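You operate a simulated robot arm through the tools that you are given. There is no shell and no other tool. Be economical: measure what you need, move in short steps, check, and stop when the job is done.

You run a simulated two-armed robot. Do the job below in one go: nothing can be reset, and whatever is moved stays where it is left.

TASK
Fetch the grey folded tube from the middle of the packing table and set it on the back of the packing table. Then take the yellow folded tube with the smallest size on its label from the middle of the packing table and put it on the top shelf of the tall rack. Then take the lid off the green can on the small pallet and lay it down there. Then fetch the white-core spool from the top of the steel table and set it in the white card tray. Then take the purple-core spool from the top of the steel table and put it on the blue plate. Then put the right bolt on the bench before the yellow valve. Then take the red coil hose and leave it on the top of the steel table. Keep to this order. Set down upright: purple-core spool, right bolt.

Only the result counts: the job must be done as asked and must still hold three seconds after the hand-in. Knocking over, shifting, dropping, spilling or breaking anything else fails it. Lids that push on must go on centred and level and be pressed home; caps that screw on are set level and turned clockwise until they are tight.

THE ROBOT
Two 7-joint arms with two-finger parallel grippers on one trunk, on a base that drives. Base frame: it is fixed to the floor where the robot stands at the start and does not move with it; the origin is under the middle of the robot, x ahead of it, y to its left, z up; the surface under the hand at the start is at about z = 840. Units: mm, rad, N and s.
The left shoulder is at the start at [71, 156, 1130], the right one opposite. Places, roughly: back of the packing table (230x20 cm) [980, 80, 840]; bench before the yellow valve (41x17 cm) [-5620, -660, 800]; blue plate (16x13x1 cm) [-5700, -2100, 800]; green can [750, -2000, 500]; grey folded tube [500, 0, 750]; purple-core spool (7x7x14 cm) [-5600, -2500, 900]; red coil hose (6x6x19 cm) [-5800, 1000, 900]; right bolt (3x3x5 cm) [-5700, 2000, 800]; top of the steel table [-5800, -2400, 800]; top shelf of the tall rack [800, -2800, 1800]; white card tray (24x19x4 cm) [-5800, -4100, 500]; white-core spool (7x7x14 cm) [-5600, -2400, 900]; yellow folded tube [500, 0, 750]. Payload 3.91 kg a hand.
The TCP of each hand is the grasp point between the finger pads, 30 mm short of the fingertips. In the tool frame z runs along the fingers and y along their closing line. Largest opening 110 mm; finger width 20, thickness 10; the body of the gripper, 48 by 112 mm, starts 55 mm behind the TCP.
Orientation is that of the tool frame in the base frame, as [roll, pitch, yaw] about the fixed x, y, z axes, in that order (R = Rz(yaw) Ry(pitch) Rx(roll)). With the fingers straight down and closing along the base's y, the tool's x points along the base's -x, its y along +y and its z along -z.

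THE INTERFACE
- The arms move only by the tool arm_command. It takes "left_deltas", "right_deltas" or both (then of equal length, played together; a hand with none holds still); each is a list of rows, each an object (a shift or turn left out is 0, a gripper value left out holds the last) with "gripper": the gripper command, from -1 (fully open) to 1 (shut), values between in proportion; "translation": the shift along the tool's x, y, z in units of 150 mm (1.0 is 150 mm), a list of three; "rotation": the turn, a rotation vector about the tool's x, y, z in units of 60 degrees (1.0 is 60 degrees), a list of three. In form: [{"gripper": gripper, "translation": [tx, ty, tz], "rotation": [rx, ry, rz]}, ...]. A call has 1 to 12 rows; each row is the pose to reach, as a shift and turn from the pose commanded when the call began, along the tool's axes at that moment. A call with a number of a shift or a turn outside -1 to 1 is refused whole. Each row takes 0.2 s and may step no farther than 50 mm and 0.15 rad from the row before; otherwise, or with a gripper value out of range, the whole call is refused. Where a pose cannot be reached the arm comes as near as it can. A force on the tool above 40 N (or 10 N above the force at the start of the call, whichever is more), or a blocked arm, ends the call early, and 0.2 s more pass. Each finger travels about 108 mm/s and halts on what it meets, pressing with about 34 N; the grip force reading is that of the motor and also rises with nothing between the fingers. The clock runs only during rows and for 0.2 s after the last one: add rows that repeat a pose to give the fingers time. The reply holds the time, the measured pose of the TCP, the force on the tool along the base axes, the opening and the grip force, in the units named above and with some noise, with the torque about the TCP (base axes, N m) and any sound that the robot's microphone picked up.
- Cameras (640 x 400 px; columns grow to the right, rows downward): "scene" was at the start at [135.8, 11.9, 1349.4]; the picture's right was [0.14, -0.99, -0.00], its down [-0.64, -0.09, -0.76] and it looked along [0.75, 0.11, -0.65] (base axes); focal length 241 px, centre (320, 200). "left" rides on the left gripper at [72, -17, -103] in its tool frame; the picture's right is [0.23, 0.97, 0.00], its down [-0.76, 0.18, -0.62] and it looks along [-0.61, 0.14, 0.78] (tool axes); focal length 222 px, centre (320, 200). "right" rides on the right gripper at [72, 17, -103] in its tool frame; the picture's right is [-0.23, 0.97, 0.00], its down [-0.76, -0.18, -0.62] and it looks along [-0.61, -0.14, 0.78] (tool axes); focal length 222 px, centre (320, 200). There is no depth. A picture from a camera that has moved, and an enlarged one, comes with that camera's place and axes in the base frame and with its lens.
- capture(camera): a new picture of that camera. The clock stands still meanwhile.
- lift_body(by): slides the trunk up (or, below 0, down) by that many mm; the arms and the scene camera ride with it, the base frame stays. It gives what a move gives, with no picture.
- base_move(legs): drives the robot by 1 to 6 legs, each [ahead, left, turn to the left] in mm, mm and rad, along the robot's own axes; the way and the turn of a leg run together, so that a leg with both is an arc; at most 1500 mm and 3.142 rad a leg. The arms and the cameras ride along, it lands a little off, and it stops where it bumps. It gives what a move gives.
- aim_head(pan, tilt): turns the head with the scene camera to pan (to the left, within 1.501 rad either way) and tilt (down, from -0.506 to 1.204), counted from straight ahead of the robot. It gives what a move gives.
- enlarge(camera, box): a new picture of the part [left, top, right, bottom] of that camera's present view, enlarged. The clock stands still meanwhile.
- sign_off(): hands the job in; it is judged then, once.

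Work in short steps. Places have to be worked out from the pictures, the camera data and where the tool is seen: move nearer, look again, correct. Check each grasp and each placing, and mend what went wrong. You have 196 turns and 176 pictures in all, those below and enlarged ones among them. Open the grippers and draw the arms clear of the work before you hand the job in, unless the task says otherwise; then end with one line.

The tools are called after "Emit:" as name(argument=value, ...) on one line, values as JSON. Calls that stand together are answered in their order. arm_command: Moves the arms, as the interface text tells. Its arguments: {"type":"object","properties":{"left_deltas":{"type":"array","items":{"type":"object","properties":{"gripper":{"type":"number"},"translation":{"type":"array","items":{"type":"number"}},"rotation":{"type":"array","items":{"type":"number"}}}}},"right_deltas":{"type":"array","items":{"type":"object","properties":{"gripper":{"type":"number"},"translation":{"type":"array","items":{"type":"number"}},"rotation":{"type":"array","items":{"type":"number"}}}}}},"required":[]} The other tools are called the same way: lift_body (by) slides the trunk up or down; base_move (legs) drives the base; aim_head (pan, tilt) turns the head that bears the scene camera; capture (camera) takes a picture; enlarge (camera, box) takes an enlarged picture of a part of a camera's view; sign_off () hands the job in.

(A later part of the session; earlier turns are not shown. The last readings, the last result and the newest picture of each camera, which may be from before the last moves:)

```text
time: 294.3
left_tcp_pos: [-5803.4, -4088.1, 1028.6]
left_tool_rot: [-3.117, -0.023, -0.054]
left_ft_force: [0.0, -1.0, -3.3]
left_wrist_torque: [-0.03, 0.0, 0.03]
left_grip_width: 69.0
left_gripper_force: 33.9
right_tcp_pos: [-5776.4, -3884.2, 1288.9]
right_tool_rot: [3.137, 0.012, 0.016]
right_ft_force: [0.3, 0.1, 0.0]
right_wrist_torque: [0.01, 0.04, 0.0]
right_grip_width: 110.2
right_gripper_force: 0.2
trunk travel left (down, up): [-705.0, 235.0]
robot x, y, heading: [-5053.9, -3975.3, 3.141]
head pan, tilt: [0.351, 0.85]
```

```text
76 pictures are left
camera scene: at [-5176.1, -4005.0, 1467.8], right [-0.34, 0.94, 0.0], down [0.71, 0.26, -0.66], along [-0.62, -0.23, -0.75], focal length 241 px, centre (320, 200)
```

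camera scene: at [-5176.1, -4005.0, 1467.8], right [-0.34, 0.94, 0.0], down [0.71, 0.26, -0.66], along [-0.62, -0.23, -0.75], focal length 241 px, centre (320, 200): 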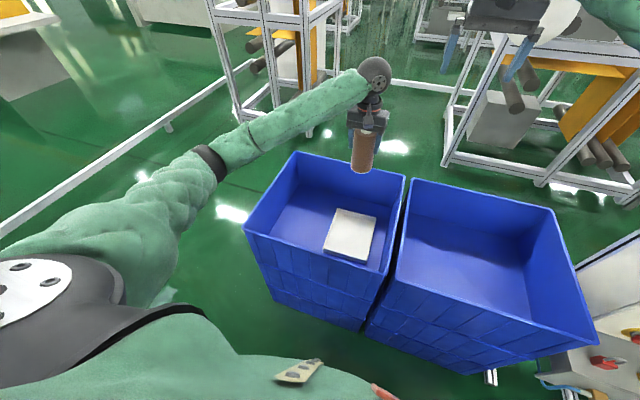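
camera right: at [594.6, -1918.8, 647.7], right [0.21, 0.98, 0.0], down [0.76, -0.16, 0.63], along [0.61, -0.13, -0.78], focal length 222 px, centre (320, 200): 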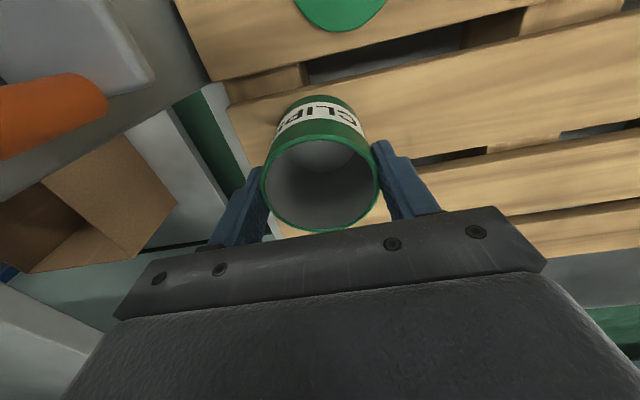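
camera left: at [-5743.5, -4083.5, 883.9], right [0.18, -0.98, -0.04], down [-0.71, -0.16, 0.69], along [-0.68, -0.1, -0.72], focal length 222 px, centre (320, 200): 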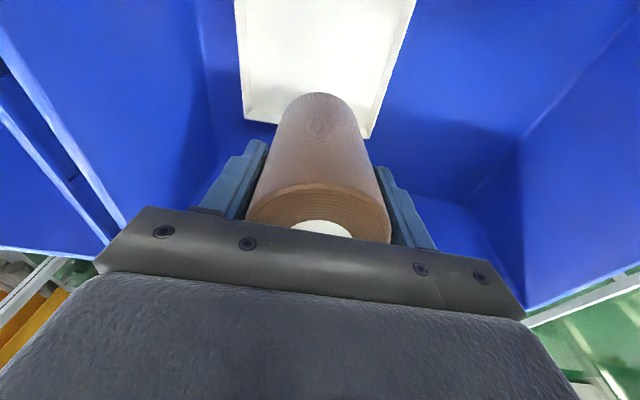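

Bin and tray are unmoved; tray centre again (-5800,-4080). I lower the spool from this higher shoulder.

Emit:
arm_command(left_deltas=[{"translation": [0, -0.02, 0.3], "rotation": [0, -0.01, 0]}, {"translation": [0, -0.03, 0.6], "rotation": [0, -0.02, 0]}, {"translation": [0, -0.03, 0.9], "rotation": [0, -0.02, 0]}, {"translation": [0, -0.03, 1.0], "rotation": [0, -0.02, 0]}])

Emit:
arm_command(left_deltas=[{"translation": [0, 0, 0.3]}, {"translation": [0, 0, 0.6]}, {"translation": [0, 0, 0.9]}, {"translation": [0, 0, 1.0]}])

Emit:
capture(camera="scene")

```text
time: 295.3
left_tcp_pos: [-5799.5, -4081.9, 877.9]
left_tool_rot: [-3.118, -0.003, -0.05]
left_ft_force: [0.8, 0.6, -2.6]
left_wrist_torque: [0.01, -0.05, 0.03]
left_grip_width: 69.1
left_gripper_force: 34.0
right_tcp_pos: [-5776.1, -3885.5, 1289.6]
right_tool_rot: [3.137, 0.013, 0.017]
right_ft_force: [0.5, -0.8, -0.3]
right_wrist_torque: [0.01, 0.01, -0.01]
right_grip_width: 110.1
right_gripper_force: 0.1
trunk travel left (down, up): [-705.0, 235.0]
robot x, y, heading: [-5053.8, -3982.4, 3.136]
head pan, tilt: [0.351, 0.85]
```

```text
time: 296.3
left_tcp_pos: [-5799.0, -4078.7, 729.7]
left_tool_rot: [-3.117, -0.003, -0.052]
left_ft_force: [-0.7, 0.0, -3.9]
left_wrist_torque: [0.02, -0.03, 0.0]
left_grip_width: 68.9
left_gripper_force: 33.9
right_tcp_pos: [-5773.8, -3884.7, 1287.9]
right_tool_rot: [3.138, 0.013, 0.018]
right_ft_force: [-0.4, 0.7, -0.3]
right_wrist_torque: [0.0, -0.01, 0.0]
right_grip_width: 109.8
right_gripper_force: 0.0
trunk travel left (down, up): [-705.0, 235.0]
robot x, y, heading: [-5056.4, -3977.6, 3.134]
head pan, tilt: [0.351, 0.85]
```

```text
75 pictures are left
camera scene: at [-5175.7, -4005.2, 1467.8], right [-0.34, 0.94, 0.0], down [0.71, 0.26, -0.66], along [-0.62, -0.22, -0.75], focal length 241 px, centre (320, 200)
```

scene: 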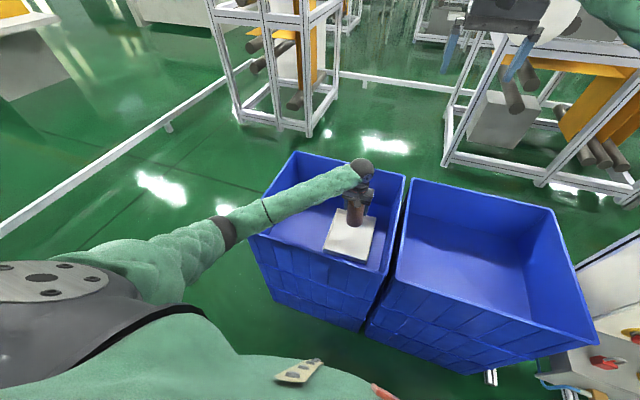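

Now the last part, in small steps.

Emit:
arm_command(left_deltas=[{"translation": [0, 0, 0.15]}, {"translation": [0, 0, 0.3]}, {"translation": [0, 0, 0.42]}, {"translation": [0, 0, 0.5]}])

Emit:
enlarge(camera="scene", box=[220, 140, 440, 280])

```text
time: 297.3
left_tcp_pos: [-5799.7, -4076.0, 654.4]
left_tool_rot: [-3.117, -0.001, -0.05]
left_ft_force: [0.2, -0.2, -3.0]
left_wrist_torque: [-0.01, -0.03, -0.01]
left_grip_width: 68.8
left_gripper_force: 33.2
right_tcp_pos: [-5774.2, -3883.5, 1287.7]
right_tool_rot: [3.138, 0.013, 0.018]
right_ft_force: [-0.4, -0.3, 0.6]
right_wrist_torque: [0.02, 0.02, -0.03]
right_grip_width: 109.6
right_gripper_force: 0.0
trunk travel left (down, up): [-705.0, 235.0]
robot x, y, heading: [-5054.3, -3977.6, 3.14]
head pan, tilt: [0.351, 0.85]
```

```text
2.86 times, centred on (330, 210) of scene
camera zoom: at [-5175.8, -4005.2, 1467.8], right [-0.34, 0.94, 0.0], down [0.71, 0.26, -0.66], along [-0.62, -0.22, -0.75], focal length 688 px, centre (291, 171)
```

zoom: 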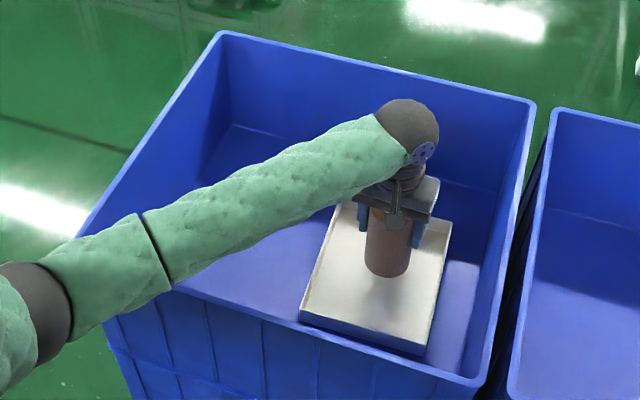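

Emit:
arm_command(left_deltas=[{"translation": [0, 0, 0.06]}, {"translation": [0, 0, 0.12]}, {"translation": [0, 0, 0.17]}, {"translation": [0, 0, 0.21]}])

Emit:
enlarge(camera="scene", box=[220, 140, 440, 280])

```text
time: 298.0
left_tcp_pos: [-5802.0, -4074.1, 640.2]
left_tool_rot: [-3.115, 0.01, -0.05]
left_ft_force: [14.1, -3.4, 37.8]
left_wrist_torque: [-1.28, -0.59, 0.43]
left_grip_width: 68.4
left_gripper_force: 34.6
right_tcp_pos: [-5773.5, -3885.0, 1290.7]
right_tool_rot: [3.138, 0.015, 0.018]
right_ft_force: [-0.5, 0.4, -0.1]
right_wrist_torque: [0.0, -0.03, 0.0]
right_grip_width: 110.5
right_gripper_force: 0.1
trunk travel left (down, up): [-705.0, 235.0]
robot x, y, heading: [-5047.9, -3982.2, 3.141]
head pan, tilt: [0.351, 0.85]
stopped in row 3 (left hand): the force on the tool passed its limit at 47 N (the readings are from after the stop); the commanded pose is now the measured one
```

```text
2.86 times, centred on (330, 210) of scene
camera zoom: at [-5173.4, -4005.2, 1468.4], right [-0.34, 0.94, 0.0], down [0.71, 0.26, -0.66], along [-0.62, -0.23, -0.75], focal length 688 px, centre (291, 171)
```

zoom: 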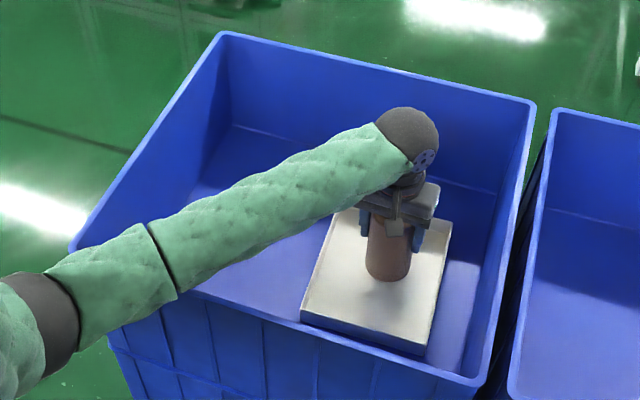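

The spool rests on the tray floor. I ease 2 mm, open and rise.

Emit:
arm_command(left_deltas=[{"translation": [0, 0, -0.015]}, {"translation": [0, 0, -0.015], "gripper": -0.6}, {"translation": [0, 0, -0.015], "gripper": -1}, {"translation": [0, 0, -0.015]}, {"translation": [0, 0, -0.3]}, {"translation": [0, 0, -0.6]}, {"translation": [0, 0, -0.9]}, {"translation": [0, 0, -1.0]}])

Emit:
arm_command(left_deltas=[{"translation": [0, 0, -0.3]}, {"translation": [0, 0, -0.6]}, {"translation": [0, 0, -0.9]}, {"translation": [0, 0, -1.0]}])

Emit:
arm_command(left_deltas=[{"translation": [0, 0, -0.3]}, {"translation": [0, 0, -0.6]}, {"translation": [0, 0, -0.9]}, {"translation": [0, 0, -1.0]}])

Emit:
enlarge(camera="scene", box=[220, 140, 440, 280])

```text
time: 299.8
left_tcp_pos: [-5800.3, -4078.5, 786.7]
left_tool_rot: [-3.115, 0.006, -0.051]
left_ft_force: [-0.1, 0.7, -0.4]
left_wrist_torque: [0.01, 0.01, 0.03]
left_grip_width: 110.0
left_gripper_force: 0.1
right_tcp_pos: [-5775.5, -3885.8, 1288.7]
right_tool_rot: [3.137, 0.014, 0.018]
right_ft_force: [1.1, 0.4, 0.1]
right_wrist_torque: [-0.02, 0.03, 0.02]
right_grip_width: 109.8
right_gripper_force: 0.0
trunk travel left (down, up): [-705.0, 235.0]
robot x, y, heading: [-5053.5, -3982.4, 3.139]
head pan, tilt: [0.351, 0.85]
```

```text
time: 300.8
left_tcp_pos: [-5799.3, -4080.8, 937.6]
left_tool_rot: [-3.115, 0.003, -0.051]
left_ft_force: [-0.1, 0.7, -0.2]
left_wrist_torque: [-0.01, -0.04, 0.01]
left_grip_width: 110.0
left_gripper_force: 0.0
right_tcp_pos: [-5775.7, -3884.2, 1289.1]
right_tool_rot: [3.138, 0.013, 0.018]
right_ft_force: [0.5, 0.6, -0.5]
right_wrist_torque: [-0.02, 0.01, -0.01]
right_grip_width: 110.1
right_gripper_force: 0.1
trunk travel left (down, up): [-705.0, 235.0]
robot x, y, heading: [-5054.5, -3976.5, 3.14]
head pan, tilt: [0.351, 0.85]
```

```text
time: 301.8
left_tcp_pos: [-5800.6, -4086.4, 1084.8]
left_tool_rot: [-3.114, 0.004, -0.05]
left_ft_force: [0.2, -0.2, -0.5]
left_wrist_torque: [0.01, 0.03, -0.02]
left_grip_width: 110.1
left_gripper_force: 0.0
right_tcp_pos: [-5774.6, -3884.8, 1288.6]
right_tool_rot: [3.137, 0.015, 0.017]
right_ft_force: [-0.4, -0.8, 0.4]
right_wrist_torque: [-0.03, 0.03, 0.0]
right_grip_width: 110.0
right_gripper_force: 0.0
trunk travel left (down, up): [-705.0, 235.0]
robot x, y, heading: [-5050.5, -3977.0, 3.136]
head pan, tilt: [0.351, 0.85]
```

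```text
2.86 times, centred on (330, 210) of scene
camera zoom: at [-5175.4, -4005.3, 1467.8], right [-0.34, 0.94, 0.0], down [0.71, 0.26, -0.66], along [-0.62, -0.23, -0.75], focal length 688 px, centre (291, 171)
```

zoom: 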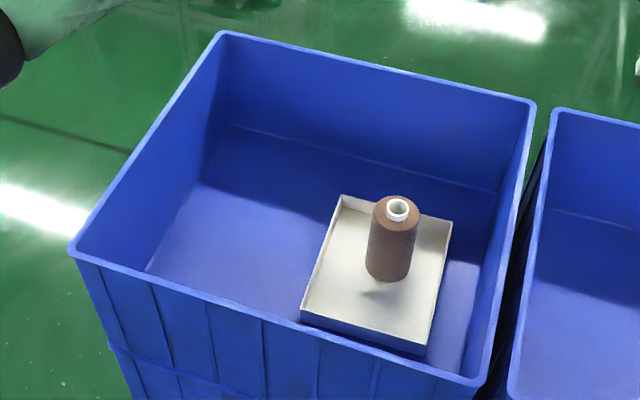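

White-core spool stands in the tray. Now back: retreat, turn to face -y, and reverse up the aisle the same way I came, then turn to the steel table.

Emit:
base_move(legs=[[-120, 0, 0], [0, 0, 1.576]])

Emit:
base_move(legs=[[-1000, 0, 0], [-960, 0, 0]])

Emit:
base_move(legs=[[0, 0, -1.57]])

Emit:
aim_head(pan=0.3, tilt=0.7)

Emit:
capture(camera="scene")

```text
time: 306.9
left_tcp_pos: [-4803.5, -4723.8, 1084.4]
left_tool_rot: [-3.116, 0.004, 1.545]
left_ft_force: [-0.4, 0.3, -0.2]
left_wrist_torque: [-0.01, 0.03, -0.01]
left_grip_width: 110.0
left_gripper_force: 0.0
right_tcp_pos: [-5005.7, -4704.0, 1289.9]
right_tool_rot: [3.139, 0.013, 1.614]
right_ft_force: [0.2, 0.4, 0.0]
right_wrist_torque: [-0.03, 0.02, 0.0]
right_grip_width: 109.8
right_gripper_force: 0.1
trunk travel left (down, up): [-705.0, 235.0]
robot x, y, heading: [-4931.4, -3978.3, -1.551]
head pan, tilt: [0.351, 0.85]
```

```text
time: 316.8
left_tcp_pos: [-4842.5, -2745.8, 1085.4]
left_tool_rot: [-3.114, 0.006, 1.567]
left_ft_force: [0.6, -1.5, 0.1]
left_wrist_torque: [0.04, -0.01, 0.01]
left_grip_width: 109.9
left_gripper_force: 0.1
right_tcp_pos: [-5044.9, -2730.4, 1288.5]
right_tool_rot: [3.139, 0.014, 1.634]
right_ft_force: [-1.0, 0.0, 0.1]
right_wrist_torque: [-0.02, -0.03, -0.02]
right_grip_width: 110.0
right_gripper_force: 0.0
trunk travel left (down, up): [-705.0, 235.0]
robot x, y, heading: [-4984.6, -2006.9, -1.52]
head pan, tilt: [0.351, 0.85]
```

```text
time: 321.0
left_tcp_pos: [-5725.8, -2156.7, 1085.7]
left_tool_rot: [-3.115, 0.004, 0.009]
left_ft_force: [0.1, -0.5, 1.0]
left_wrist_torque: [0.0, -0.01, 0.0]
left_grip_width: 109.9
left_gripper_force: 0.1
right_tcp_pos: [-5712.5, -1954.4, 1286.9]
right_tool_rot: [3.139, 0.013, 0.079]
right_ft_force: [-0.1, 0.3, 0.4]
right_wrist_torque: [0.0, -0.01, -0.01]
right_grip_width: 109.8
right_gripper_force: 0.0
trunk travel left (down, up): [-705.0, 235.0]
robot x, y, heading: [-4986.1, -2006.0, -3.079]
head pan, tilt: [0.351, 0.85]
```

```text
time: 321.7
left_tcp_pos: [-5724.3, -2155.9, 1085.4]
left_tool_rot: [-3.116, 0.002, 0.012]
left_ft_force: [0.0, -0.2, -0.1]
left_wrist_torque: [-0.03, 0.02, 0.01]
left_grip_width: 109.8
left_gripper_force: 0.0
right_tcp_pos: [-5710.7, -1953.9, 1288.7]
right_tool_rot: [3.138, 0.015, 0.079]
right_ft_force: [0.0, -0.3, 0.2]
right_wrist_torque: [-0.03, 0.01, -0.02]
right_grip_width: 109.7
right_gripper_force: 0.0
trunk travel left (down, up): [-705.0, 235.0]
robot x, y, heading: [-4984.4, -2001.3, -3.082]
head pan, tilt: [0.3, 0.7]
```

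```text
71 pictures are left
camera scene: at [-5114.0, -2036.5, 1480.0], right [-0.35, 0.94, 0.0], down [0.6, 0.23, -0.76], along [-0.72, -0.27, -0.65], focal length 241 px, centre (320, 200)
```

scene: 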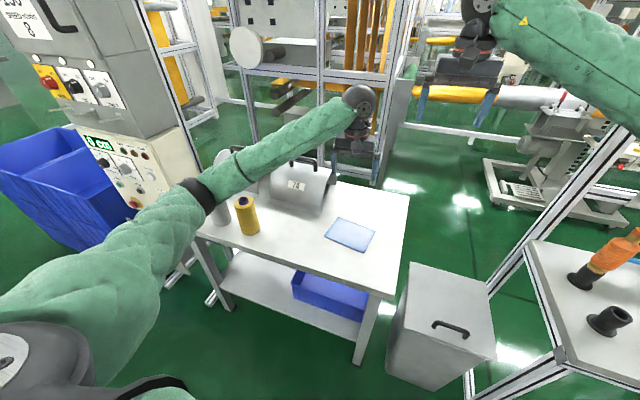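

I shift the base left 130 and back 60, then move the left hand outward over the purple-core (yellow) spool.

Emit:
base_move(legs=[[-60, 130, -0.06]])

Emit:
arm_command(left_deltas=[{"translation": [0.07, 0.3, 0]}, {"translation": [0.14, 0.6, 0]}, {"translation": [0.2, 0.85, 0]}, {"translation": [0.2, 1.0, 0]}])

Emit:
capture(camera="left")

```text
time: 323.1
left_tcp_pos: [-5669.1, -2244.0, 1084.6]
left_tool_rot: [-3.116, 0.004, -0.049]
left_ft_force: [-0.3, -0.6, -0.2]
left_wrist_torque: [0.01, -0.03, 0.03]
left_grip_width: 110.1
left_gripper_force: 0.1
right_tcp_pos: [-5644.2, -2042.4, 1288.6]
right_tool_rot: [3.139, 0.014, 0.019]
right_ft_force: [0.7, 0.1, 0.0]
right_wrist_torque: [0.02, -0.04, 0.02]
right_grip_width: 110.1
right_gripper_force: 0.0
trunk travel left (down, up): [-705.0, 235.0]
robot x, y, heading: [-4925.8, -2133.9, 3.14]
head pan, tilt: [0.3, 0.7]
```

```text
time: 324.1
left_tcp_pos: [-5646.7, -2395.6, 1079.7]
left_tool_rot: [-3.114, 0.003, -0.05]
left_ft_force: [-0.4, -0.3, 0.1]
left_wrist_torque: [0.01, -0.01, 0.02]
left_grip_width: 109.9
left_gripper_force: 0.0
right_tcp_pos: [-5644.1, -2042.6, 1288.1]
right_tool_rot: [3.138, 0.014, 0.02]
right_ft_force: [-0.3, 0.5, 0.1]
right_wrist_torque: [0.03, 0.02, 0.02]
right_grip_width: 110.0
right_gripper_force: 0.0
trunk travel left (down, up): [-705.0, 235.0]
robot x, y, heading: [-4921.2, -2136.3, 3.138]
head pan, tilt: [0.3, 0.7]
```

```text
70 pictures are left
camera left: at [-5572.1, -2384.6, 1183.7], right [0.18, -0.98, -0.03], down [-0.77, -0.16, 0.62], along [-0.62, -0.09, -0.78], focal length 222 px, centre (320, 200)
```

left: 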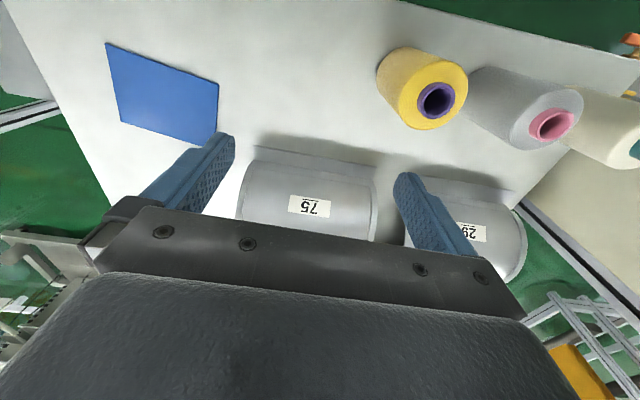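

Spool confirmed at (-5613,-2506); plate centre about (-5721,-2142). I go over the spool and down.

Emit:
arm_command(left_deltas=[{"translation": [0.1, 0.28, 0]}, {"translation": [0.2, 0.55, 0]}, {"translation": [0.26, 0.72, 0.1]}, {"translation": [0.26, 0.72, 0.4]}, {"translation": [0.26, 0.72, 0.5]}])

Emit:
capture(camera="left")

```text
time: 325.2
left_tcp_pos: [-5611.6, -2504.0, 1004.1]
left_tool_rot: [-3.115, 0.006, -0.048]
left_ft_force: [-0.5, 0.2, -0.3]
left_wrist_torque: [-0.02, -0.01, -0.02]
left_grip_width: 110.0
left_gripper_force: 0.1
right_tcp_pos: [-5644.0, -2042.7, 1289.2]
right_tool_rot: [3.139, 0.015, 0.019]
right_ft_force: [1.0, -0.1, 0.3]
right_wrist_torque: [-0.03, 0.0, 0.02]
right_grip_width: 109.9
right_gripper_force: 0.1
trunk travel left (down, up): [-705.0, 235.0]
robot x, y, heading: [-4920.9, -2136.6, 3.142]
head pan, tilt: [0.3, 0.7]
```

```text
69 pictures are left
camera left: at [-5537.3, -2493.3, 1107.0], right [0.18, -0.98, -0.03], down [-0.77, -0.16, 0.62], along [-0.62, -0.09, -0.78], focal length 222 px, centre (320, 200)
```

left: 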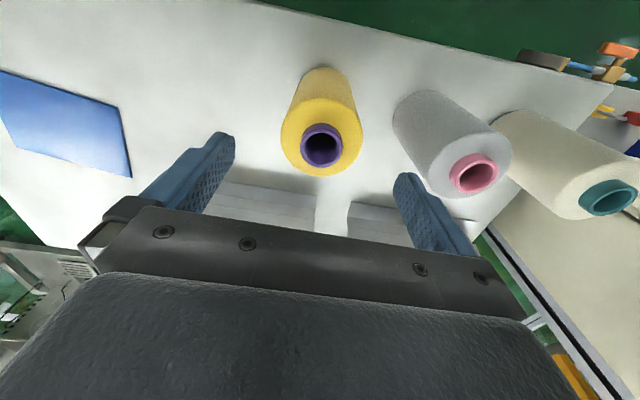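

Aligned. Level the hand (1.5°), go down 103 mm and close; then lift.

Emit:
arm_command(left_deltas=[{"translation": [0, 0, 0.3], "rotation": [-0.025, 0, 0]}, {"translation": [0, 0, 0.55], "rotation": [-0.025, 0, 0]}, {"translation": [0, 0, 0.69], "rotation": [-0.025, 0, 0]}, {"translation": [0, 0, 0.69], "rotation": [-0.025, 0, 0], "gripper": 1}, {"translation": [0, 0, 0.69], "rotation": [-0.025, 0, 0], "gripper": 1}, {"translation": [0, 0, 0.69], "rotation": [-0.025, 0, 0], "gripper": 1}])

Emit:
arm_command(left_deltas=[{"translation": [0, 0, -0.3]}, {"translation": [0, 0, -0.6]}, {"translation": [0, 0, -0.9]}, {"translation": [0, 0, -1.0]}])

Emit:
capture(camera="scene")

```text
time: 326.6
left_tcp_pos: [-5614.1, -2500.4, 899.8]
left_tool_rot: [3.142, 0.004, -0.048]
left_ft_force: [-0.6, -0.9, 0.0]
left_wrist_torque: [-0.01, 0.05, 0.02]
left_grip_width: 69.0
left_gripper_force: 33.4
right_tcp_pos: [-5644.8, -2043.0, 1289.4]
right_tool_rot: [3.138, 0.012, 0.02]
right_ft_force: [0.8, -0.1, -0.2]
right_wrist_torque: [-0.03, -0.03, -0.03]
right_grip_width: 110.1
right_gripper_force: 0.0
trunk travel left (down, up): [-705.0, 235.0]
robot x, y, heading: [-4922.1, -2134.1, 3.138]
head pan, tilt: [0.3, 0.7]
```

```text
time: 327.6
left_tcp_pos: [-5613.2, -2500.5, 1049.2]
left_tool_rot: [3.141, 0.004, -0.051]
left_ft_force: [-0.8, 0.3, -2.6]
left_wrist_torque: [-0.01, 0.0, 0.02]
left_grip_width: 68.9
left_gripper_force: 33.9
right_tcp_pos: [-5643.4, -2042.0, 1288.5]
right_tool_rot: [3.139, 0.012, 0.019]
right_ft_force: [1.3, 0.1, 0.7]
right_wrist_torque: [-0.02, 0.02, -0.02]
right_grip_width: 110.2
right_gripper_force: 0.0
trunk travel left (down, up): [-705.0, 235.0]
robot x, y, heading: [-4920.4, -2138.7, 3.141]
head pan, tilt: [0.3, 0.7]
```

```text
68 pictures are left
camera scene: at [-5052.1, -2160.4, 1480.0], right [-0.29, 0.96, 0.0], down [0.62, 0.19, -0.76], along [-0.73, -0.23, -0.64], focal length 241 px, centre (320, 200)
```

scene: 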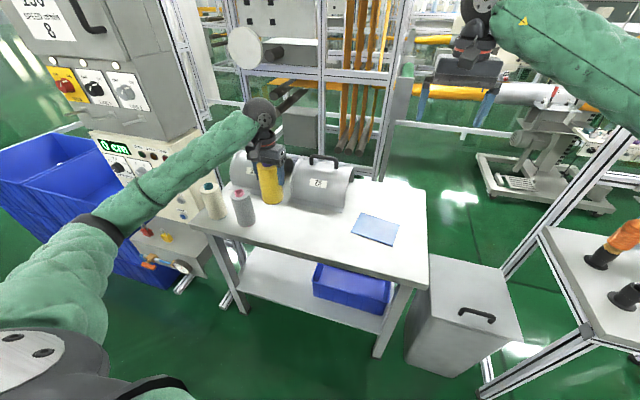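

Held. Plate centre (-5719,-2146). I shift the base right 215 and ahead 55, then move the hand over the plate.

Emit:
base_move(legs=[[55, -215, 0]])

Emit:
arm_command(left_deltas=[{"translation": [-0.08, -0.3, 0]}, {"translation": [-0.16, -0.6, 0]}, {"translation": [-0.24, -0.85, 0]}, {"translation": [-0.28, -0.93, 0]}])

Emit:
capture(camera="left")

Emit:
capture(camera="scene")

```text
time: 329.3
left_tcp_pos: [-5668.3, -2284.1, 1049.4]
left_tool_rot: [3.139, 0.004, -0.048]
left_ft_force: [0.0, 0.2, -2.6]
left_wrist_torque: [0.04, 0.0, -0.04]
left_grip_width: 68.9
left_gripper_force: 34.3
right_tcp_pos: [-5699.9, -1827.2, 1288.6]
right_tool_rot: [3.138, 0.012, 0.018]
right_ft_force: [0.0, 0.9, -0.5]
right_wrist_torque: [0.01, -0.03, 0.0]
right_grip_width: 110.0
right_gripper_force: 0.0
trunk travel left (down, up): [-705.0, 235.0]
robot x, y, heading: [-4977.4, -1916.9, 3.139]
head pan, tilt: [0.3, 0.7]
```

```text
time: 330.3
left_tcp_pos: [-5704.3, -2142.9, 1048.2]
left_tool_rot: [3.14, 0.003, -0.049]
left_ft_force: [-0.4, 0.4, -2.9]
left_wrist_torque: [-0.02, -0.01, -0.01]
left_grip_width: 68.9
left_gripper_force: 34.0
right_tcp_pos: [-5699.8, -1828.1, 1288.7]
right_tool_rot: [3.139, 0.012, 0.022]
right_ft_force: [0.0, -0.4, -0.3]
right_wrist_torque: [0.0, 0.02, 0.01]
right_grip_width: 109.8
right_gripper_force: 0.1
trunk travel left (down, up): [-705.0, 235.0]
robot x, y, heading: [-4975.5, -1920.1, 3.142]
head pan, tilt: [0.3, 0.7]
```

```text
67 pictures are left
camera left: at [-5630.3, -2128.8, 1151.5], right [0.18, -0.98, 0.0], down [-0.77, -0.14, 0.63], along [-0.62, -0.11, -0.78], focal length 222 px, centre (320, 200)
```

left: 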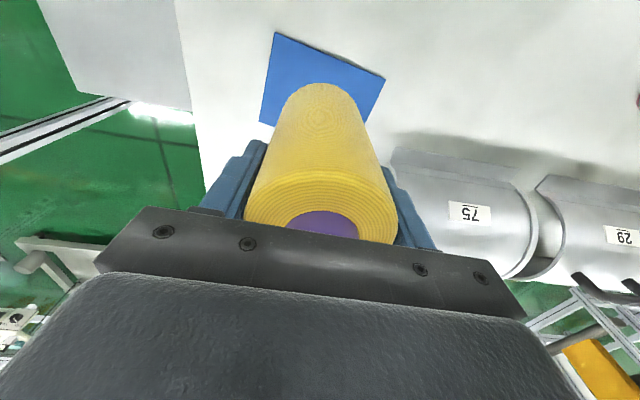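

```text
66 pictures are left
camera scene: at [-5107.4, -1945.6, 1480.0], right [-0.3, 0.96, 0.0], down [0.62, 0.19, -0.76], along [-0.73, -0.23, -0.64], focal length 241 px, centre (320, 200)
```

scene: 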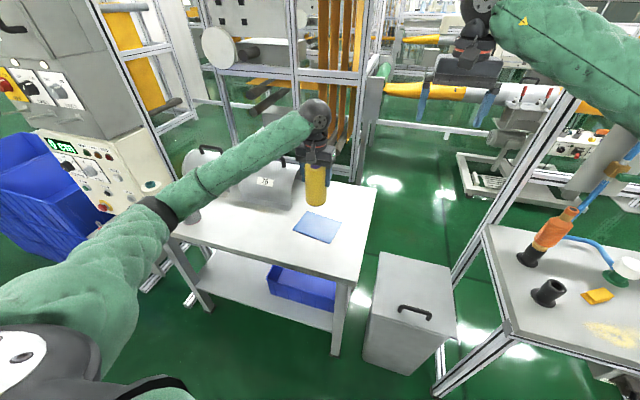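

Plate centre confirmed (-5721,-2143). I move 17 mm further and lower to just above it.

Emit:
arm_command(left_deltas=[{"translation": [-0.11, 0, 0.25]}, {"translation": [-0.11, 0, 0.55]}, {"translation": [-0.11, 0, 0.8]}])

Emit:
enlarge(camera="scene", box=[240, 130, 400, 260])

```text
time: 331.1
left_tcp_pos: [-5719.7, -2145.4, 928.2]
left_tool_rot: [-3.141, 0.005, -0.05]
left_ft_force: [0.0, 0.1, -3.5]
left_wrist_torque: [-0.06, 0.0, 0.04]
left_grip_width: 68.7
left_gripper_force: 33.1
right_tcp_pos: [-5700.1, -1828.5, 1288.3]
right_tool_rot: [3.137, 0.012, 0.019]
right_ft_force: [0.3, -0.2, 0.5]
right_wrist_torque: [0.03, -0.01, 0.01]
right_grip_width: 110.1
right_gripper_force: 0.1
trunk travel left (down, up): [-705.0, 235.0]
robot x, y, heading: [-4975.1, -1918.2, 3.139]
head pan, tilt: [0.3, 0.7]
```

```text
3.08 times, centred on (320, 195) of scene
camera zoom: at [-5107.7, -1945.6, 1480.1], right [-0.29, 0.96, 0.0], down [0.62, 0.19, -0.76], along [-0.73, -0.23, -0.65], focal length 741 px, centre (320, 215)
```

zoom: 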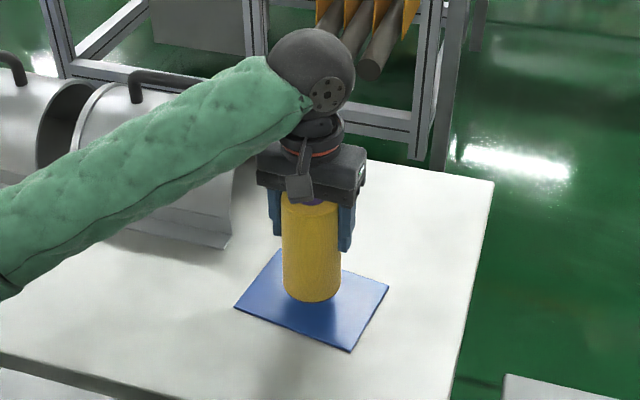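

Above the plate's centre. I lower in small steps to contact.

Emit:
arm_command(left_deltas=[{"translation": [0, 0, 0.05]}, {"translation": [0, 0, 0.08]}, {"translation": [0, 0, 0.105]}, {"translation": [0, 0, 0.125]}])

Emit:
enlarge(camera="scene", box=[240, 130, 400, 260])

```text
time: 332.1
left_tcp_pos: [-5721.0, -2145.2, 909.8]
left_tool_rot: [3.142, 0.003, -0.049]
left_ft_force: [-0.1, -0.5, -3.1]
left_wrist_torque: [0.04, 0.02, -0.02]
left_grip_width: 69.1
left_gripper_force: 33.6
right_tcp_pos: [-5700.0, -1827.6, 1288.1]
right_tool_rot: [3.137, 0.012, 0.02]
right_ft_force: [0.1, -0.3, -0.4]
right_wrist_torque: [0.01, 0.0, 0.0]
right_grip_width: 110.0
right_gripper_force: 0.1
trunk travel left (down, up): [-705.0, 235.0]
robot x, y, heading: [-4975.3, -1919.7, 3.136]
head pan, tilt: [0.3, 0.7]
```

```text
3.08 times, centred on (320, 195) of scene
camera zoom: at [-5107.4, -1945.5, 1480.0], right [-0.29, 0.96, 0.0], down [0.62, 0.19, -0.76], along [-0.73, -0.23, -0.64], focal length 741 px, centre (320, 215)
```

zoom: 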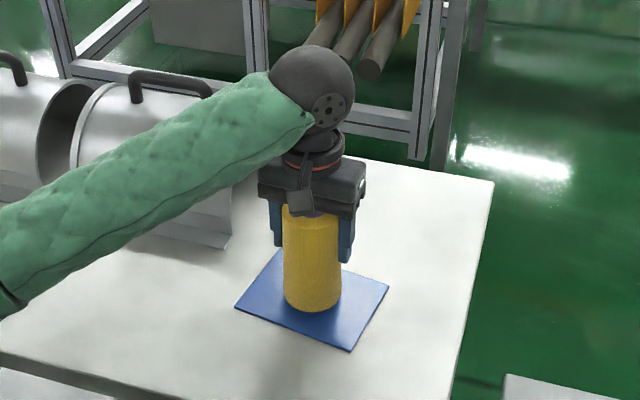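

Emit:
arm_command(left_deltas=[{"translation": [0, 0, 0.02]}, {"translation": [0, 0, 0.035]}, {"translation": [0, 0, 0.05]}])

```text
time: 332.9
left_tcp_pos: [-5718.8, -2142.5, 904.0]
left_tool_rot: [3.141, 0.006, -0.049]
left_ft_force: [-1.7, -0.1, 0.6]
left_wrist_torque: [0.06, -0.02, 0.0]
left_grip_width: 68.8
left_gripper_force: 33.4
right_tcp_pos: [-5700.6, -1828.0, 1288.5]
right_tool_rot: [3.138, 0.014, 0.02]
right_ft_force: [-0.1, 0.5, -0.9]
right_wrist_torque: [0.0, 0.0, -0.01]
right_grip_width: 110.0
right_gripper_force: 0.1
trunk travel left (down, up): [-705.0, 235.0]
robot x, y, heading: [-4975.5, -1922.6, 3.14]
head pan, tilt: [0.3, 0.7]
```

Weight is off the hand: contact. I release and rise straight.

Emit:
arm_command(left_deltas=[{"translation": [0, 0, 0.005], "gripper": -0.4}, {"translation": [0, 0, 0.005], "gripper": -1}, {"translation": [0, 0, 0.005], "gripper": -1}, {"translation": [0, 0, -0.25]}, {"translation": [0, 0, -0.55]}, {"translation": [0, 0, -0.85]}, {"translation": [0, 0, -1.0]}])

Emit:
enlarge(camera="scene", box=[180, 110, 400, 260])

```text
time: 334.5
left_tcp_pos: [-5718.3, -2142.4, 1052.4]
left_tool_rot: [3.141, 0.004, -0.048]
left_ft_force: [0.1, 0.0, 0.0]
left_wrist_torque: [0.03, 0.03, 0.01]
left_grip_width: 110.2
left_gripper_force: 0.1
right_tcp_pos: [-5698.4, -1826.1, 1290.0]
right_tool_rot: [3.137, 0.013, 0.019]
right_ft_force: [0.2, -0.8, -0.1]
right_wrist_torque: [0.01, -0.01, 0.01]
right_grip_width: 110.2
right_gripper_force: 0.0
trunk travel left (down, up): [-705.0, 235.0]
robot x, y, heading: [-4975.6, -1922.8, 3.14]
head pan, tilt: [0.3, 0.7]
```

```text
2.67 times, centred on (290, 185) of scene
camera zoom: at [-5106.9, -1945.1, 1480.0], right [-0.29, 0.96, 0.0], down [0.62, 0.19, -0.76], along [-0.73, -0.23, -0.64], focal length 642 px, centre (400, 240)
```

zoom: 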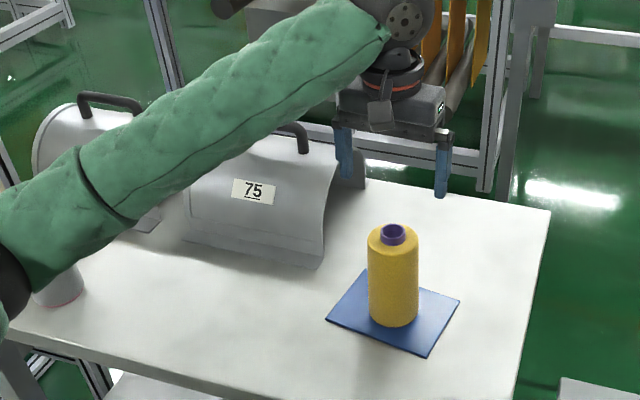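

Purple-core spool stands upright on the blue plate. Next the bolt at y≈2000: tuck and raise the left hand, turn to face -y, and reverse up the aisle.

Emit:
arm_command(left_deltas=[{"translation": [0, 0, -0.3]}, {"translation": [0, 0, -0.6]}, {"translation": [0, -0.2, -0.8]}, {"translation": [0, -0.45, -0.9]}, {"translation": [0, -0.67, -1.0]}])

Emit:
base_move(legs=[[40, 0, 0], [0, 0, 1.572]])

Emit:
aim_head(pan=0, tilt=0.5)

```text
time: 335.7
left_tcp_pos: [-5713.4, -2042.0, 1204.2]
left_tool_rot: [3.14, 0.004, -0.049]
left_ft_force: [0.4, -0.4, -0.4]
left_wrist_torque: [-0.01, 0.01, -0.02]
left_grip_width: 110.0
left_gripper_force: 0.1
right_tcp_pos: [-5700.5, -1827.2, 1290.0]
right_tool_rot: [3.137, 0.014, 0.022]
right_ft_force: [0.2, -0.4, -0.3]
right_wrist_torque: [-0.04, 0.02, -0.01]
right_grip_width: 110.1
right_gripper_force: 0.1
trunk travel left (down, up): [-705.0, 235.0]
robot x, y, heading: [-4974.7, -1917.3, 3.143]
head pan, tilt: [0.3, 0.7]
```

```text
time: 340.4
left_tcp_pos: [-4895.5, -2659.4, 1203.4]
left_tool_rot: [-3.141, 0.004, 1.518]
left_ft_force: [-0.1, 0.5, 0.7]
left_wrist_torque: [0.04, -0.01, 0.03]
left_grip_width: 110.1
left_gripper_force: 0.0
right_tcp_pos: [-5110.7, -2643.4, 1288.0]
right_tool_rot: [3.137, 0.011, 1.586]
right_ft_force: [0.6, 0.6, -0.4]
right_wrist_torque: [-0.01, -0.02, -0.01]
right_grip_width: 109.9
right_gripper_force: 0.2
trunk travel left (down, up): [-705.0, 235.0]
robot x, y, heading: [-5015.3, -1919.9, -1.572]
head pan, tilt: [0.3, 0.7]
```

```text
time: 341.2
left_tcp_pos: [-4896.0, -2660.1, 1202.8]
left_tool_rot: [3.141, 0.005, 1.517]
left_ft_force: [0.3, -0.1, 0.5]
left_wrist_torque: [0.01, 0.02, 0.02]
left_grip_width: 110.2
left_gripper_force: 0.0
right_tcp_pos: [-5112.0, -2643.6, 1288.7]
right_tool_rot: [3.139, 0.012, 1.586]
right_ft_force: [-0.1, -0.6, 0.5]
right_wrist_torque: [0.0, 0.03, 0.0]
right_grip_width: 109.8
right_gripper_force: 0.0
trunk travel left (down, up): [-705.0, 235.0]
robot x, y, heading: [-5016.0, -1920.3, -1.577]
head pan, tilt: [0.0, 0.499]
```

Emit:
base_move(legs=[[0, 90, 0], [-1240, 0, 0], [-1240, 0, 0], [-1240, 0, 0]])

Emit:
aim_head(pan=-1.3, tilt=0.7)

Emit:
capture(camera="scene")

```text
time: 359.9
left_tcp_pos: [-4850.3, 1065.0, 1202.5]
left_tool_rot: [-3.141, 0.004, 1.51]
left_ft_force: [-0.2, -0.2, 0.4]
left_wrist_torque: [-0.02, 0.03, -0.02]
left_grip_width: 110.0
left_gripper_force: 0.1
right_tcp_pos: [-5065.0, 1083.0, 1288.7]
right_tool_rot: [3.139, 0.015, 1.579]
right_ft_force: [-0.4, 0.4, 0.3]
right_wrist_torque: [0.0, -0.02, -0.01]
right_grip_width: 110.1
right_gripper_force: 0.0
trunk travel left (down, up): [-705.0, 235.0]
robot x, y, heading: [-4968.4, 1806.7, -1.583]
head pan, tilt: [0.0, 0.499]
```

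```text
time: 361.4
left_tcp_pos: [-4849.8, 1065.1, 1201.4]
left_tool_rot: [3.142, 0.003, 1.512]
left_ft_force: [1.3, -0.2, 0.7]
left_wrist_torque: [-0.03, -0.01, 0.03]
left_grip_width: 109.9
left_gripper_force: 0.2
right_tcp_pos: [-5065.6, 1084.8, 1289.9]
right_tool_rot: [3.138, 0.012, 1.579]
right_ft_force: [0.7, -0.4, -0.2]
right_wrist_torque: [-0.03, -0.03, -0.02]
right_grip_width: 109.7
right_gripper_force: 0.1
trunk travel left (down, up): [-705.0, 235.0]
robot x, y, heading: [-4969.2, 1808.8, -1.582]
head pan, tilt: [-1.3, 0.7]
```

```text
62 pictures are left
camera scene: at [-5046.8, 1732.6, 1480.1], right [-0.26, 0.97, 0.0], down [0.62, 0.17, -0.76], along [-0.74, -0.2, -0.64], focal length 241 px, centre (320, 200)
```

scene: 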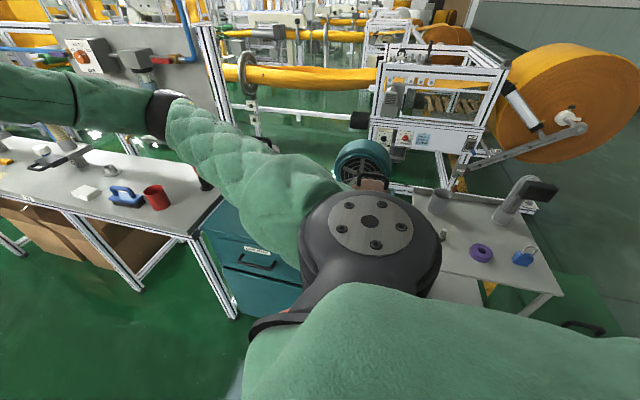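

The bolt seems to be on the grey table at right. I turn to face -x there and look.

Emit:
base_move(legs=[[-90, 0, 0], [0, 0, -1.56]])

Emit:
aim_head(pan=-0.2, tilt=0.85)

Emit:
capture(camera="scene")

```text
time: 366.3
left_tcp_pos: [-5701.6, 1767.0, 1202.4]
left_tool_rot: [3.141, 0.002, -0.041]
left_ft_force: [0.3, 0.0, 0.0]
left_wrist_torque: [-0.01, -0.01, -0.03]
left_grip_width: 110.0
left_gripper_force: 0.0
right_tcp_pos: [-5687.4, 1982.2, 1287.9]
right_tool_rot: [3.139, 0.012, 0.03]
right_ft_force: [0.8, 0.2, -0.7]
right_wrist_torque: [0.02, 0.0, 0.0]
right_grip_width: 110.0
right_gripper_force: 0.1
trunk travel left (down, up): [-705.0, 235.0]
robot x, y, heading: [-4964.2, 1896.5, -3.131]
head pan, tilt: [-1.3, 0.7]
```

```text
time: 367.6
left_tcp_pos: [-5702.0, 1766.6, 1202.6]
left_tool_rot: [3.141, 0.002, -0.04]
left_ft_force: [-0.6, 0.0, 0.2]
left_wrist_torque: [-0.02, 0.0, -0.01]
left_grip_width: 110.1
left_gripper_force: 0.1
right_tcp_pos: [-5687.6, 1982.3, 1288.4]
right_tool_rot: [3.137, 0.011, 0.028]
right_ft_force: [0.6, 0.3, 0.4]
right_wrist_torque: [0.03, 0.0, 0.0]
right_grip_width: 110.3
right_gripper_force: 0.1
trunk travel left (down, up): [-705.0, 235.0]
robot x, y, heading: [-4963.3, 1896.5, -3.131]
head pan, tilt: [-0.201, 0.85]
```

```text
61 pictures are left
camera scene: at [-5090.7, 1910.7, 1467.8], right [0.19, 0.98, 0.0], down [0.74, -0.14, -0.66], along [-0.65, 0.13, -0.75], focal length 241 px, centre (320, 200)
```

scene: 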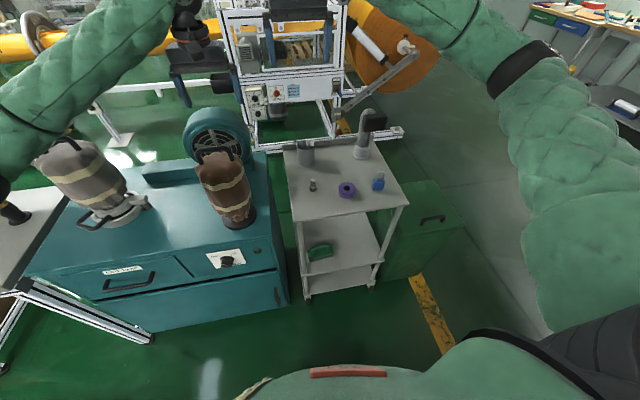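

Emit:
enlarge(camera="scene", box=[270, 100, 430, 225])

Emit:
capture(camera="right")

```text
3.20 times, centred on (350, 162) of scene
camera zoom: at [-5090.7, 1910.7, 1467.8], right [0.19, 0.98, 0.0], down [0.74, -0.14, -0.66], along [-0.65, 0.13, -0.75], focal length 771 px, centre (224, 320)
```

zoom: 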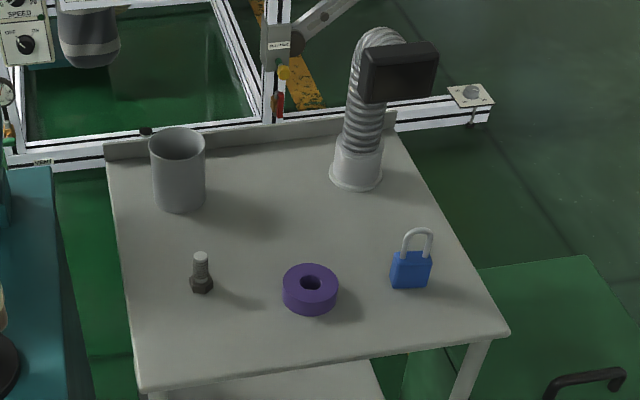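

```text
59 pictures are left
camera right: at [-5613.7, 1967.4, 1390.5], right [-0.2, -0.98, 0.01], down [-0.76, 0.16, 0.63], along [-0.62, 0.12, -0.77], focal length 222 px, centre (320, 200)
```

right: 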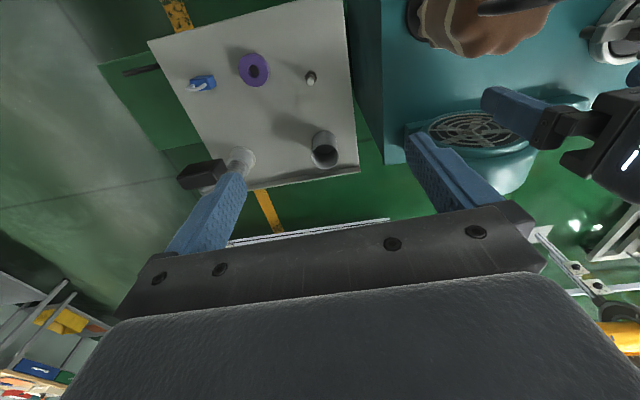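

Only one bolt here, standing head-down at about (-5702,2003), table z≈827, tip ≈877. I descend with the right hand, fingers narrowed to 60 mm.

Emit:
arm_command(right_deltas=[{"translation": [-0.05, -0.07, 0.3], "gripper": -0.1}, {"translation": [-0.1, -0.14, 0.6]}, {"translation": [-0.1, -0.14, 0.9]}, {"translation": [-0.1, -0.14, 1.0]}])

Emit:
arm_command(right_deltas=[{"translation": [0, 0, 0.3]}, {"translation": [0, 0, 0.6]}, {"translation": [0, 0, 0.9]}, {"translation": [0, 0, 1.0]}])

Emit:
capture(camera="right")

Emit:
enlarge(camera="scene", box=[270, 100, 430, 225])

```text
time: 368.6
left_tcp_pos: [-5701.1, 1767.9, 1203.6]
left_tool_rot: [3.141, 0.003, -0.041]
left_ft_force: [-0.1, 0.5, -0.2]
left_wrist_torque: [0.01, 0.02, 0.01]
left_grip_width: 110.0
left_gripper_force: 0.0
right_tcp_pos: [-5706.4, 2000.9, 1139.2]
right_tool_rot: [3.139, 0.014, 0.029]
right_ft_force: [-0.1, 0.2, 0.0]
right_wrist_torque: [0.02, 0.01, 0.02]
right_grip_width: 60.2
right_gripper_force: 0.0
trunk travel left (down, up): [-705.0, 235.0]
robot x, y, heading: [-4964.0, 1899.0, -3.134]
head pan, tilt: [-0.201, 0.85]
```

```text
time: 369.6
left_tcp_pos: [-5700.8, 1766.9, 1202.4]
left_tool_rot: [3.141, 0.002, -0.042]
left_ft_force: [0.9, 0.4, -0.2]
left_wrist_torque: [0.03, 0.01, 0.0]
left_grip_width: 110.1
left_gripper_force: 0.1
right_tcp_pos: [-5709.6, 2002.6, 987.8]
right_tool_rot: [3.138, 0.012, 0.032]
right_ft_force: [0.1, -0.5, -0.3]
right_wrist_torque: [0.02, 0.0, 0.01]
right_grip_width: 60.5
right_gripper_force: 0.1
trunk travel left (down, up): [-705.0, 235.0]
robot x, y, heading: [-4967.5, 1895.6, -3.129]
head pan, tilt: [-0.201, 0.85]
```

```text
58 pictures are left
camera right: at [-5634.2, 1987.6, 1089.2], right [-0.2, -0.98, 0.01], down [-0.76, 0.16, 0.63], along [-0.62, 0.12, -0.77], focal length 222 px, centre (320, 200)
```

right: 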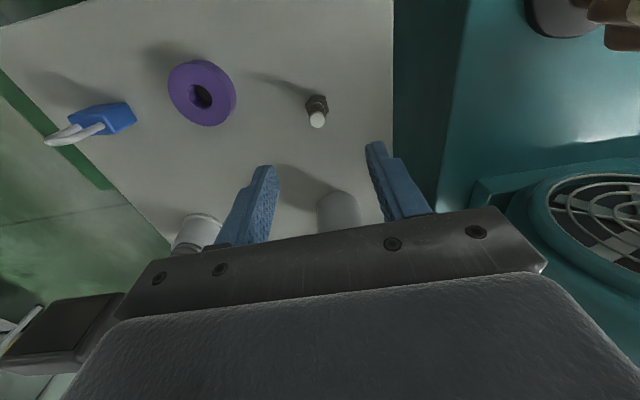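

```text
3.20 times, centred on (350, 162) of scene
camera zoom: at [-5090.7, 1910.8, 1467.8], right [0.19, 0.98, 0.0], down [0.74, -0.14, -0.66], along [-0.65, 0.13, -0.75], focal length 771 px, centre (224, 320)
```

zoom: 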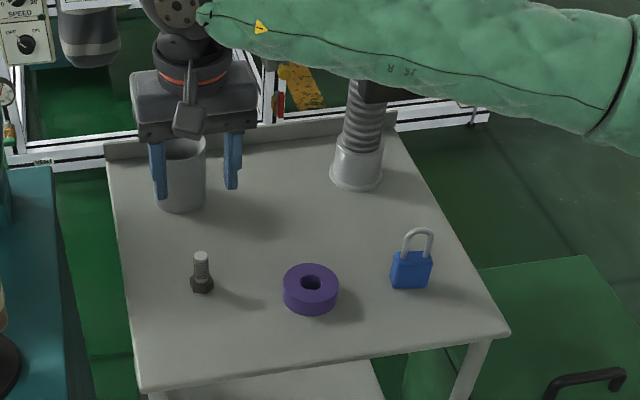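

Bolt tip ≈ (-5711,2005,865). I lower to z≈925 and look once more.

Emit:
arm_command(right_deltas=[{"translation": [0, -0.015, 0.2]}, {"translation": [0, -0.015, 0.42]}])

Emit:
capture(camera="right")

Emit:
enlarge(camera="scene", box=[290, 130, 370, 200])

```text
time: 370.2
left_tcp_pos: [-5702.5, 1766.4, 1203.2]
left_tool_rot: [-3.141, 0.004, -0.04]
left_ft_force: [-0.2, 0.3, -0.3]
left_wrist_torque: [-0.02, 0.0, 0.01]
left_grip_width: 110.0
left_gripper_force: 0.1
right_tcp_pos: [-5710.4, 2003.7, 924.4]
right_tool_rot: [3.138, 0.014, 0.029]
right_ft_force: [-0.6, -0.7, 0.6]
right_wrist_torque: [0.0, -0.02, 0.0]
right_grip_width: 60.9
right_gripper_force: 0.0
trunk travel left (down, up): [-705.0, 235.0]
robot x, y, heading: [-4963.5, 1897.5, -3.135]
head pan, tilt: [-0.201, 0.85]
```

```text
56 pictures are left
camera right: at [-5635.1, 1988.7, 1025.8], right [-0.2, -0.98, 0.01], down [-0.76, 0.16, 0.63], along [-0.62, 0.12, -0.77], focal length 222 px, centre (320, 200)
```

right: 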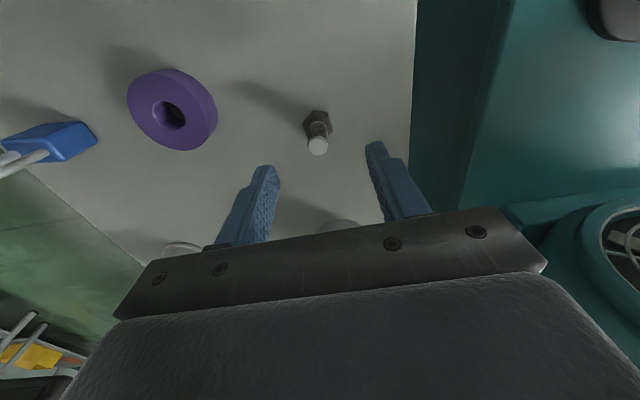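

```text
5.71 times, centred on (330, 165) of scene
camera zoom: at [-5090.9, 1910.8, 1467.9], right [0.19, 0.98, 0.0], down [0.74, -0.14, -0.66], along [-0.65, 0.13, -0.75], focal length 1377 px, centre (263, 400)
```

zoom: 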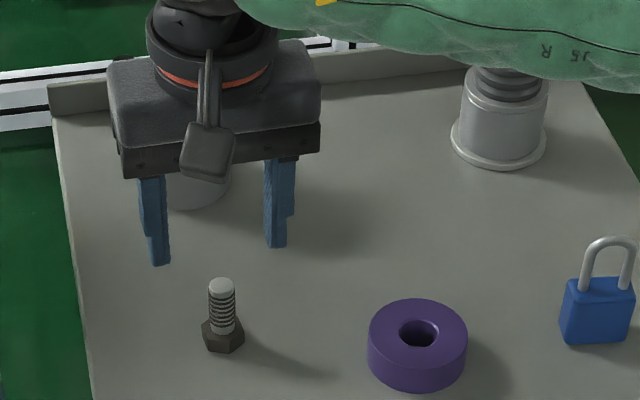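

All agree: bolt at (-5710,2004), tip z≈864. Down to TCP 871 and close on the shank.

Emit:
arm_command(right_deltas=[{"translation": [0, 0, 0.15]}, {"translation": [0, 0, 0.3]}, {"translation": [0, 0, 0.36]}, {"translation": [0, 0, 0.36], "gripper": 1}, {"translation": [0, 0, 0.36], "gripper": 1}, {"translation": [0, 0, 0.36], "gripper": 1}])

Emit:
enlarge(camera="scene", box=[290, 130, 370, 200])

```text
time: 371.6
left_tcp_pos: [-5701.1, 1767.3, 1203.2]
left_tool_rot: [-3.141, 0.005, -0.039]
left_ft_force: [0.4, -0.4, 0.8]
left_wrist_torque: [0.01, 0.02, 0.02]
left_grip_width: 110.1
left_gripper_force: 0.1
right_tcp_pos: [-5708.3, 2003.2, 871.1]
right_tool_rot: [3.137, 0.013, 0.029]
right_ft_force: [0.0, 0.8, 1.7]
right_wrist_torque: [0.08, 0.01, 0.01]
right_grip_width: 14.1
right_gripper_force: 34.2
trunk travel left (down, up): [-705.0, 235.0]
robot x, y, heading: [-4963.9, 1896.0, -3.136]
head pan, tilt: [-0.201, 0.85]
```

```text
5.71 times, centred on (330, 165) of scene
camera zoom: at [-5090.7, 1910.7, 1467.8], right [0.19, 0.98, 0.0], down [0.74, -0.14, -0.66], along [-0.65, 0.13, -0.75], focal length 1377 px, centre (263, 400)
```

zoom: 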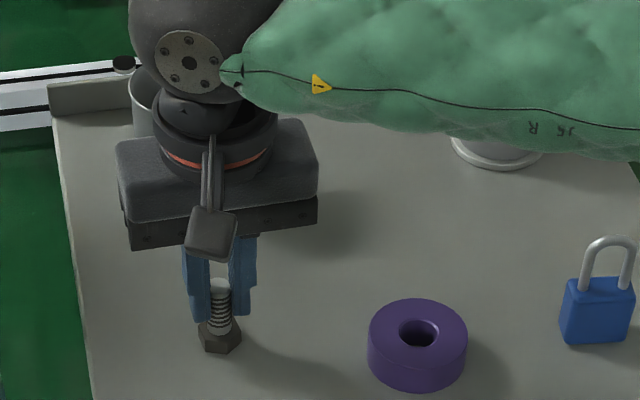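

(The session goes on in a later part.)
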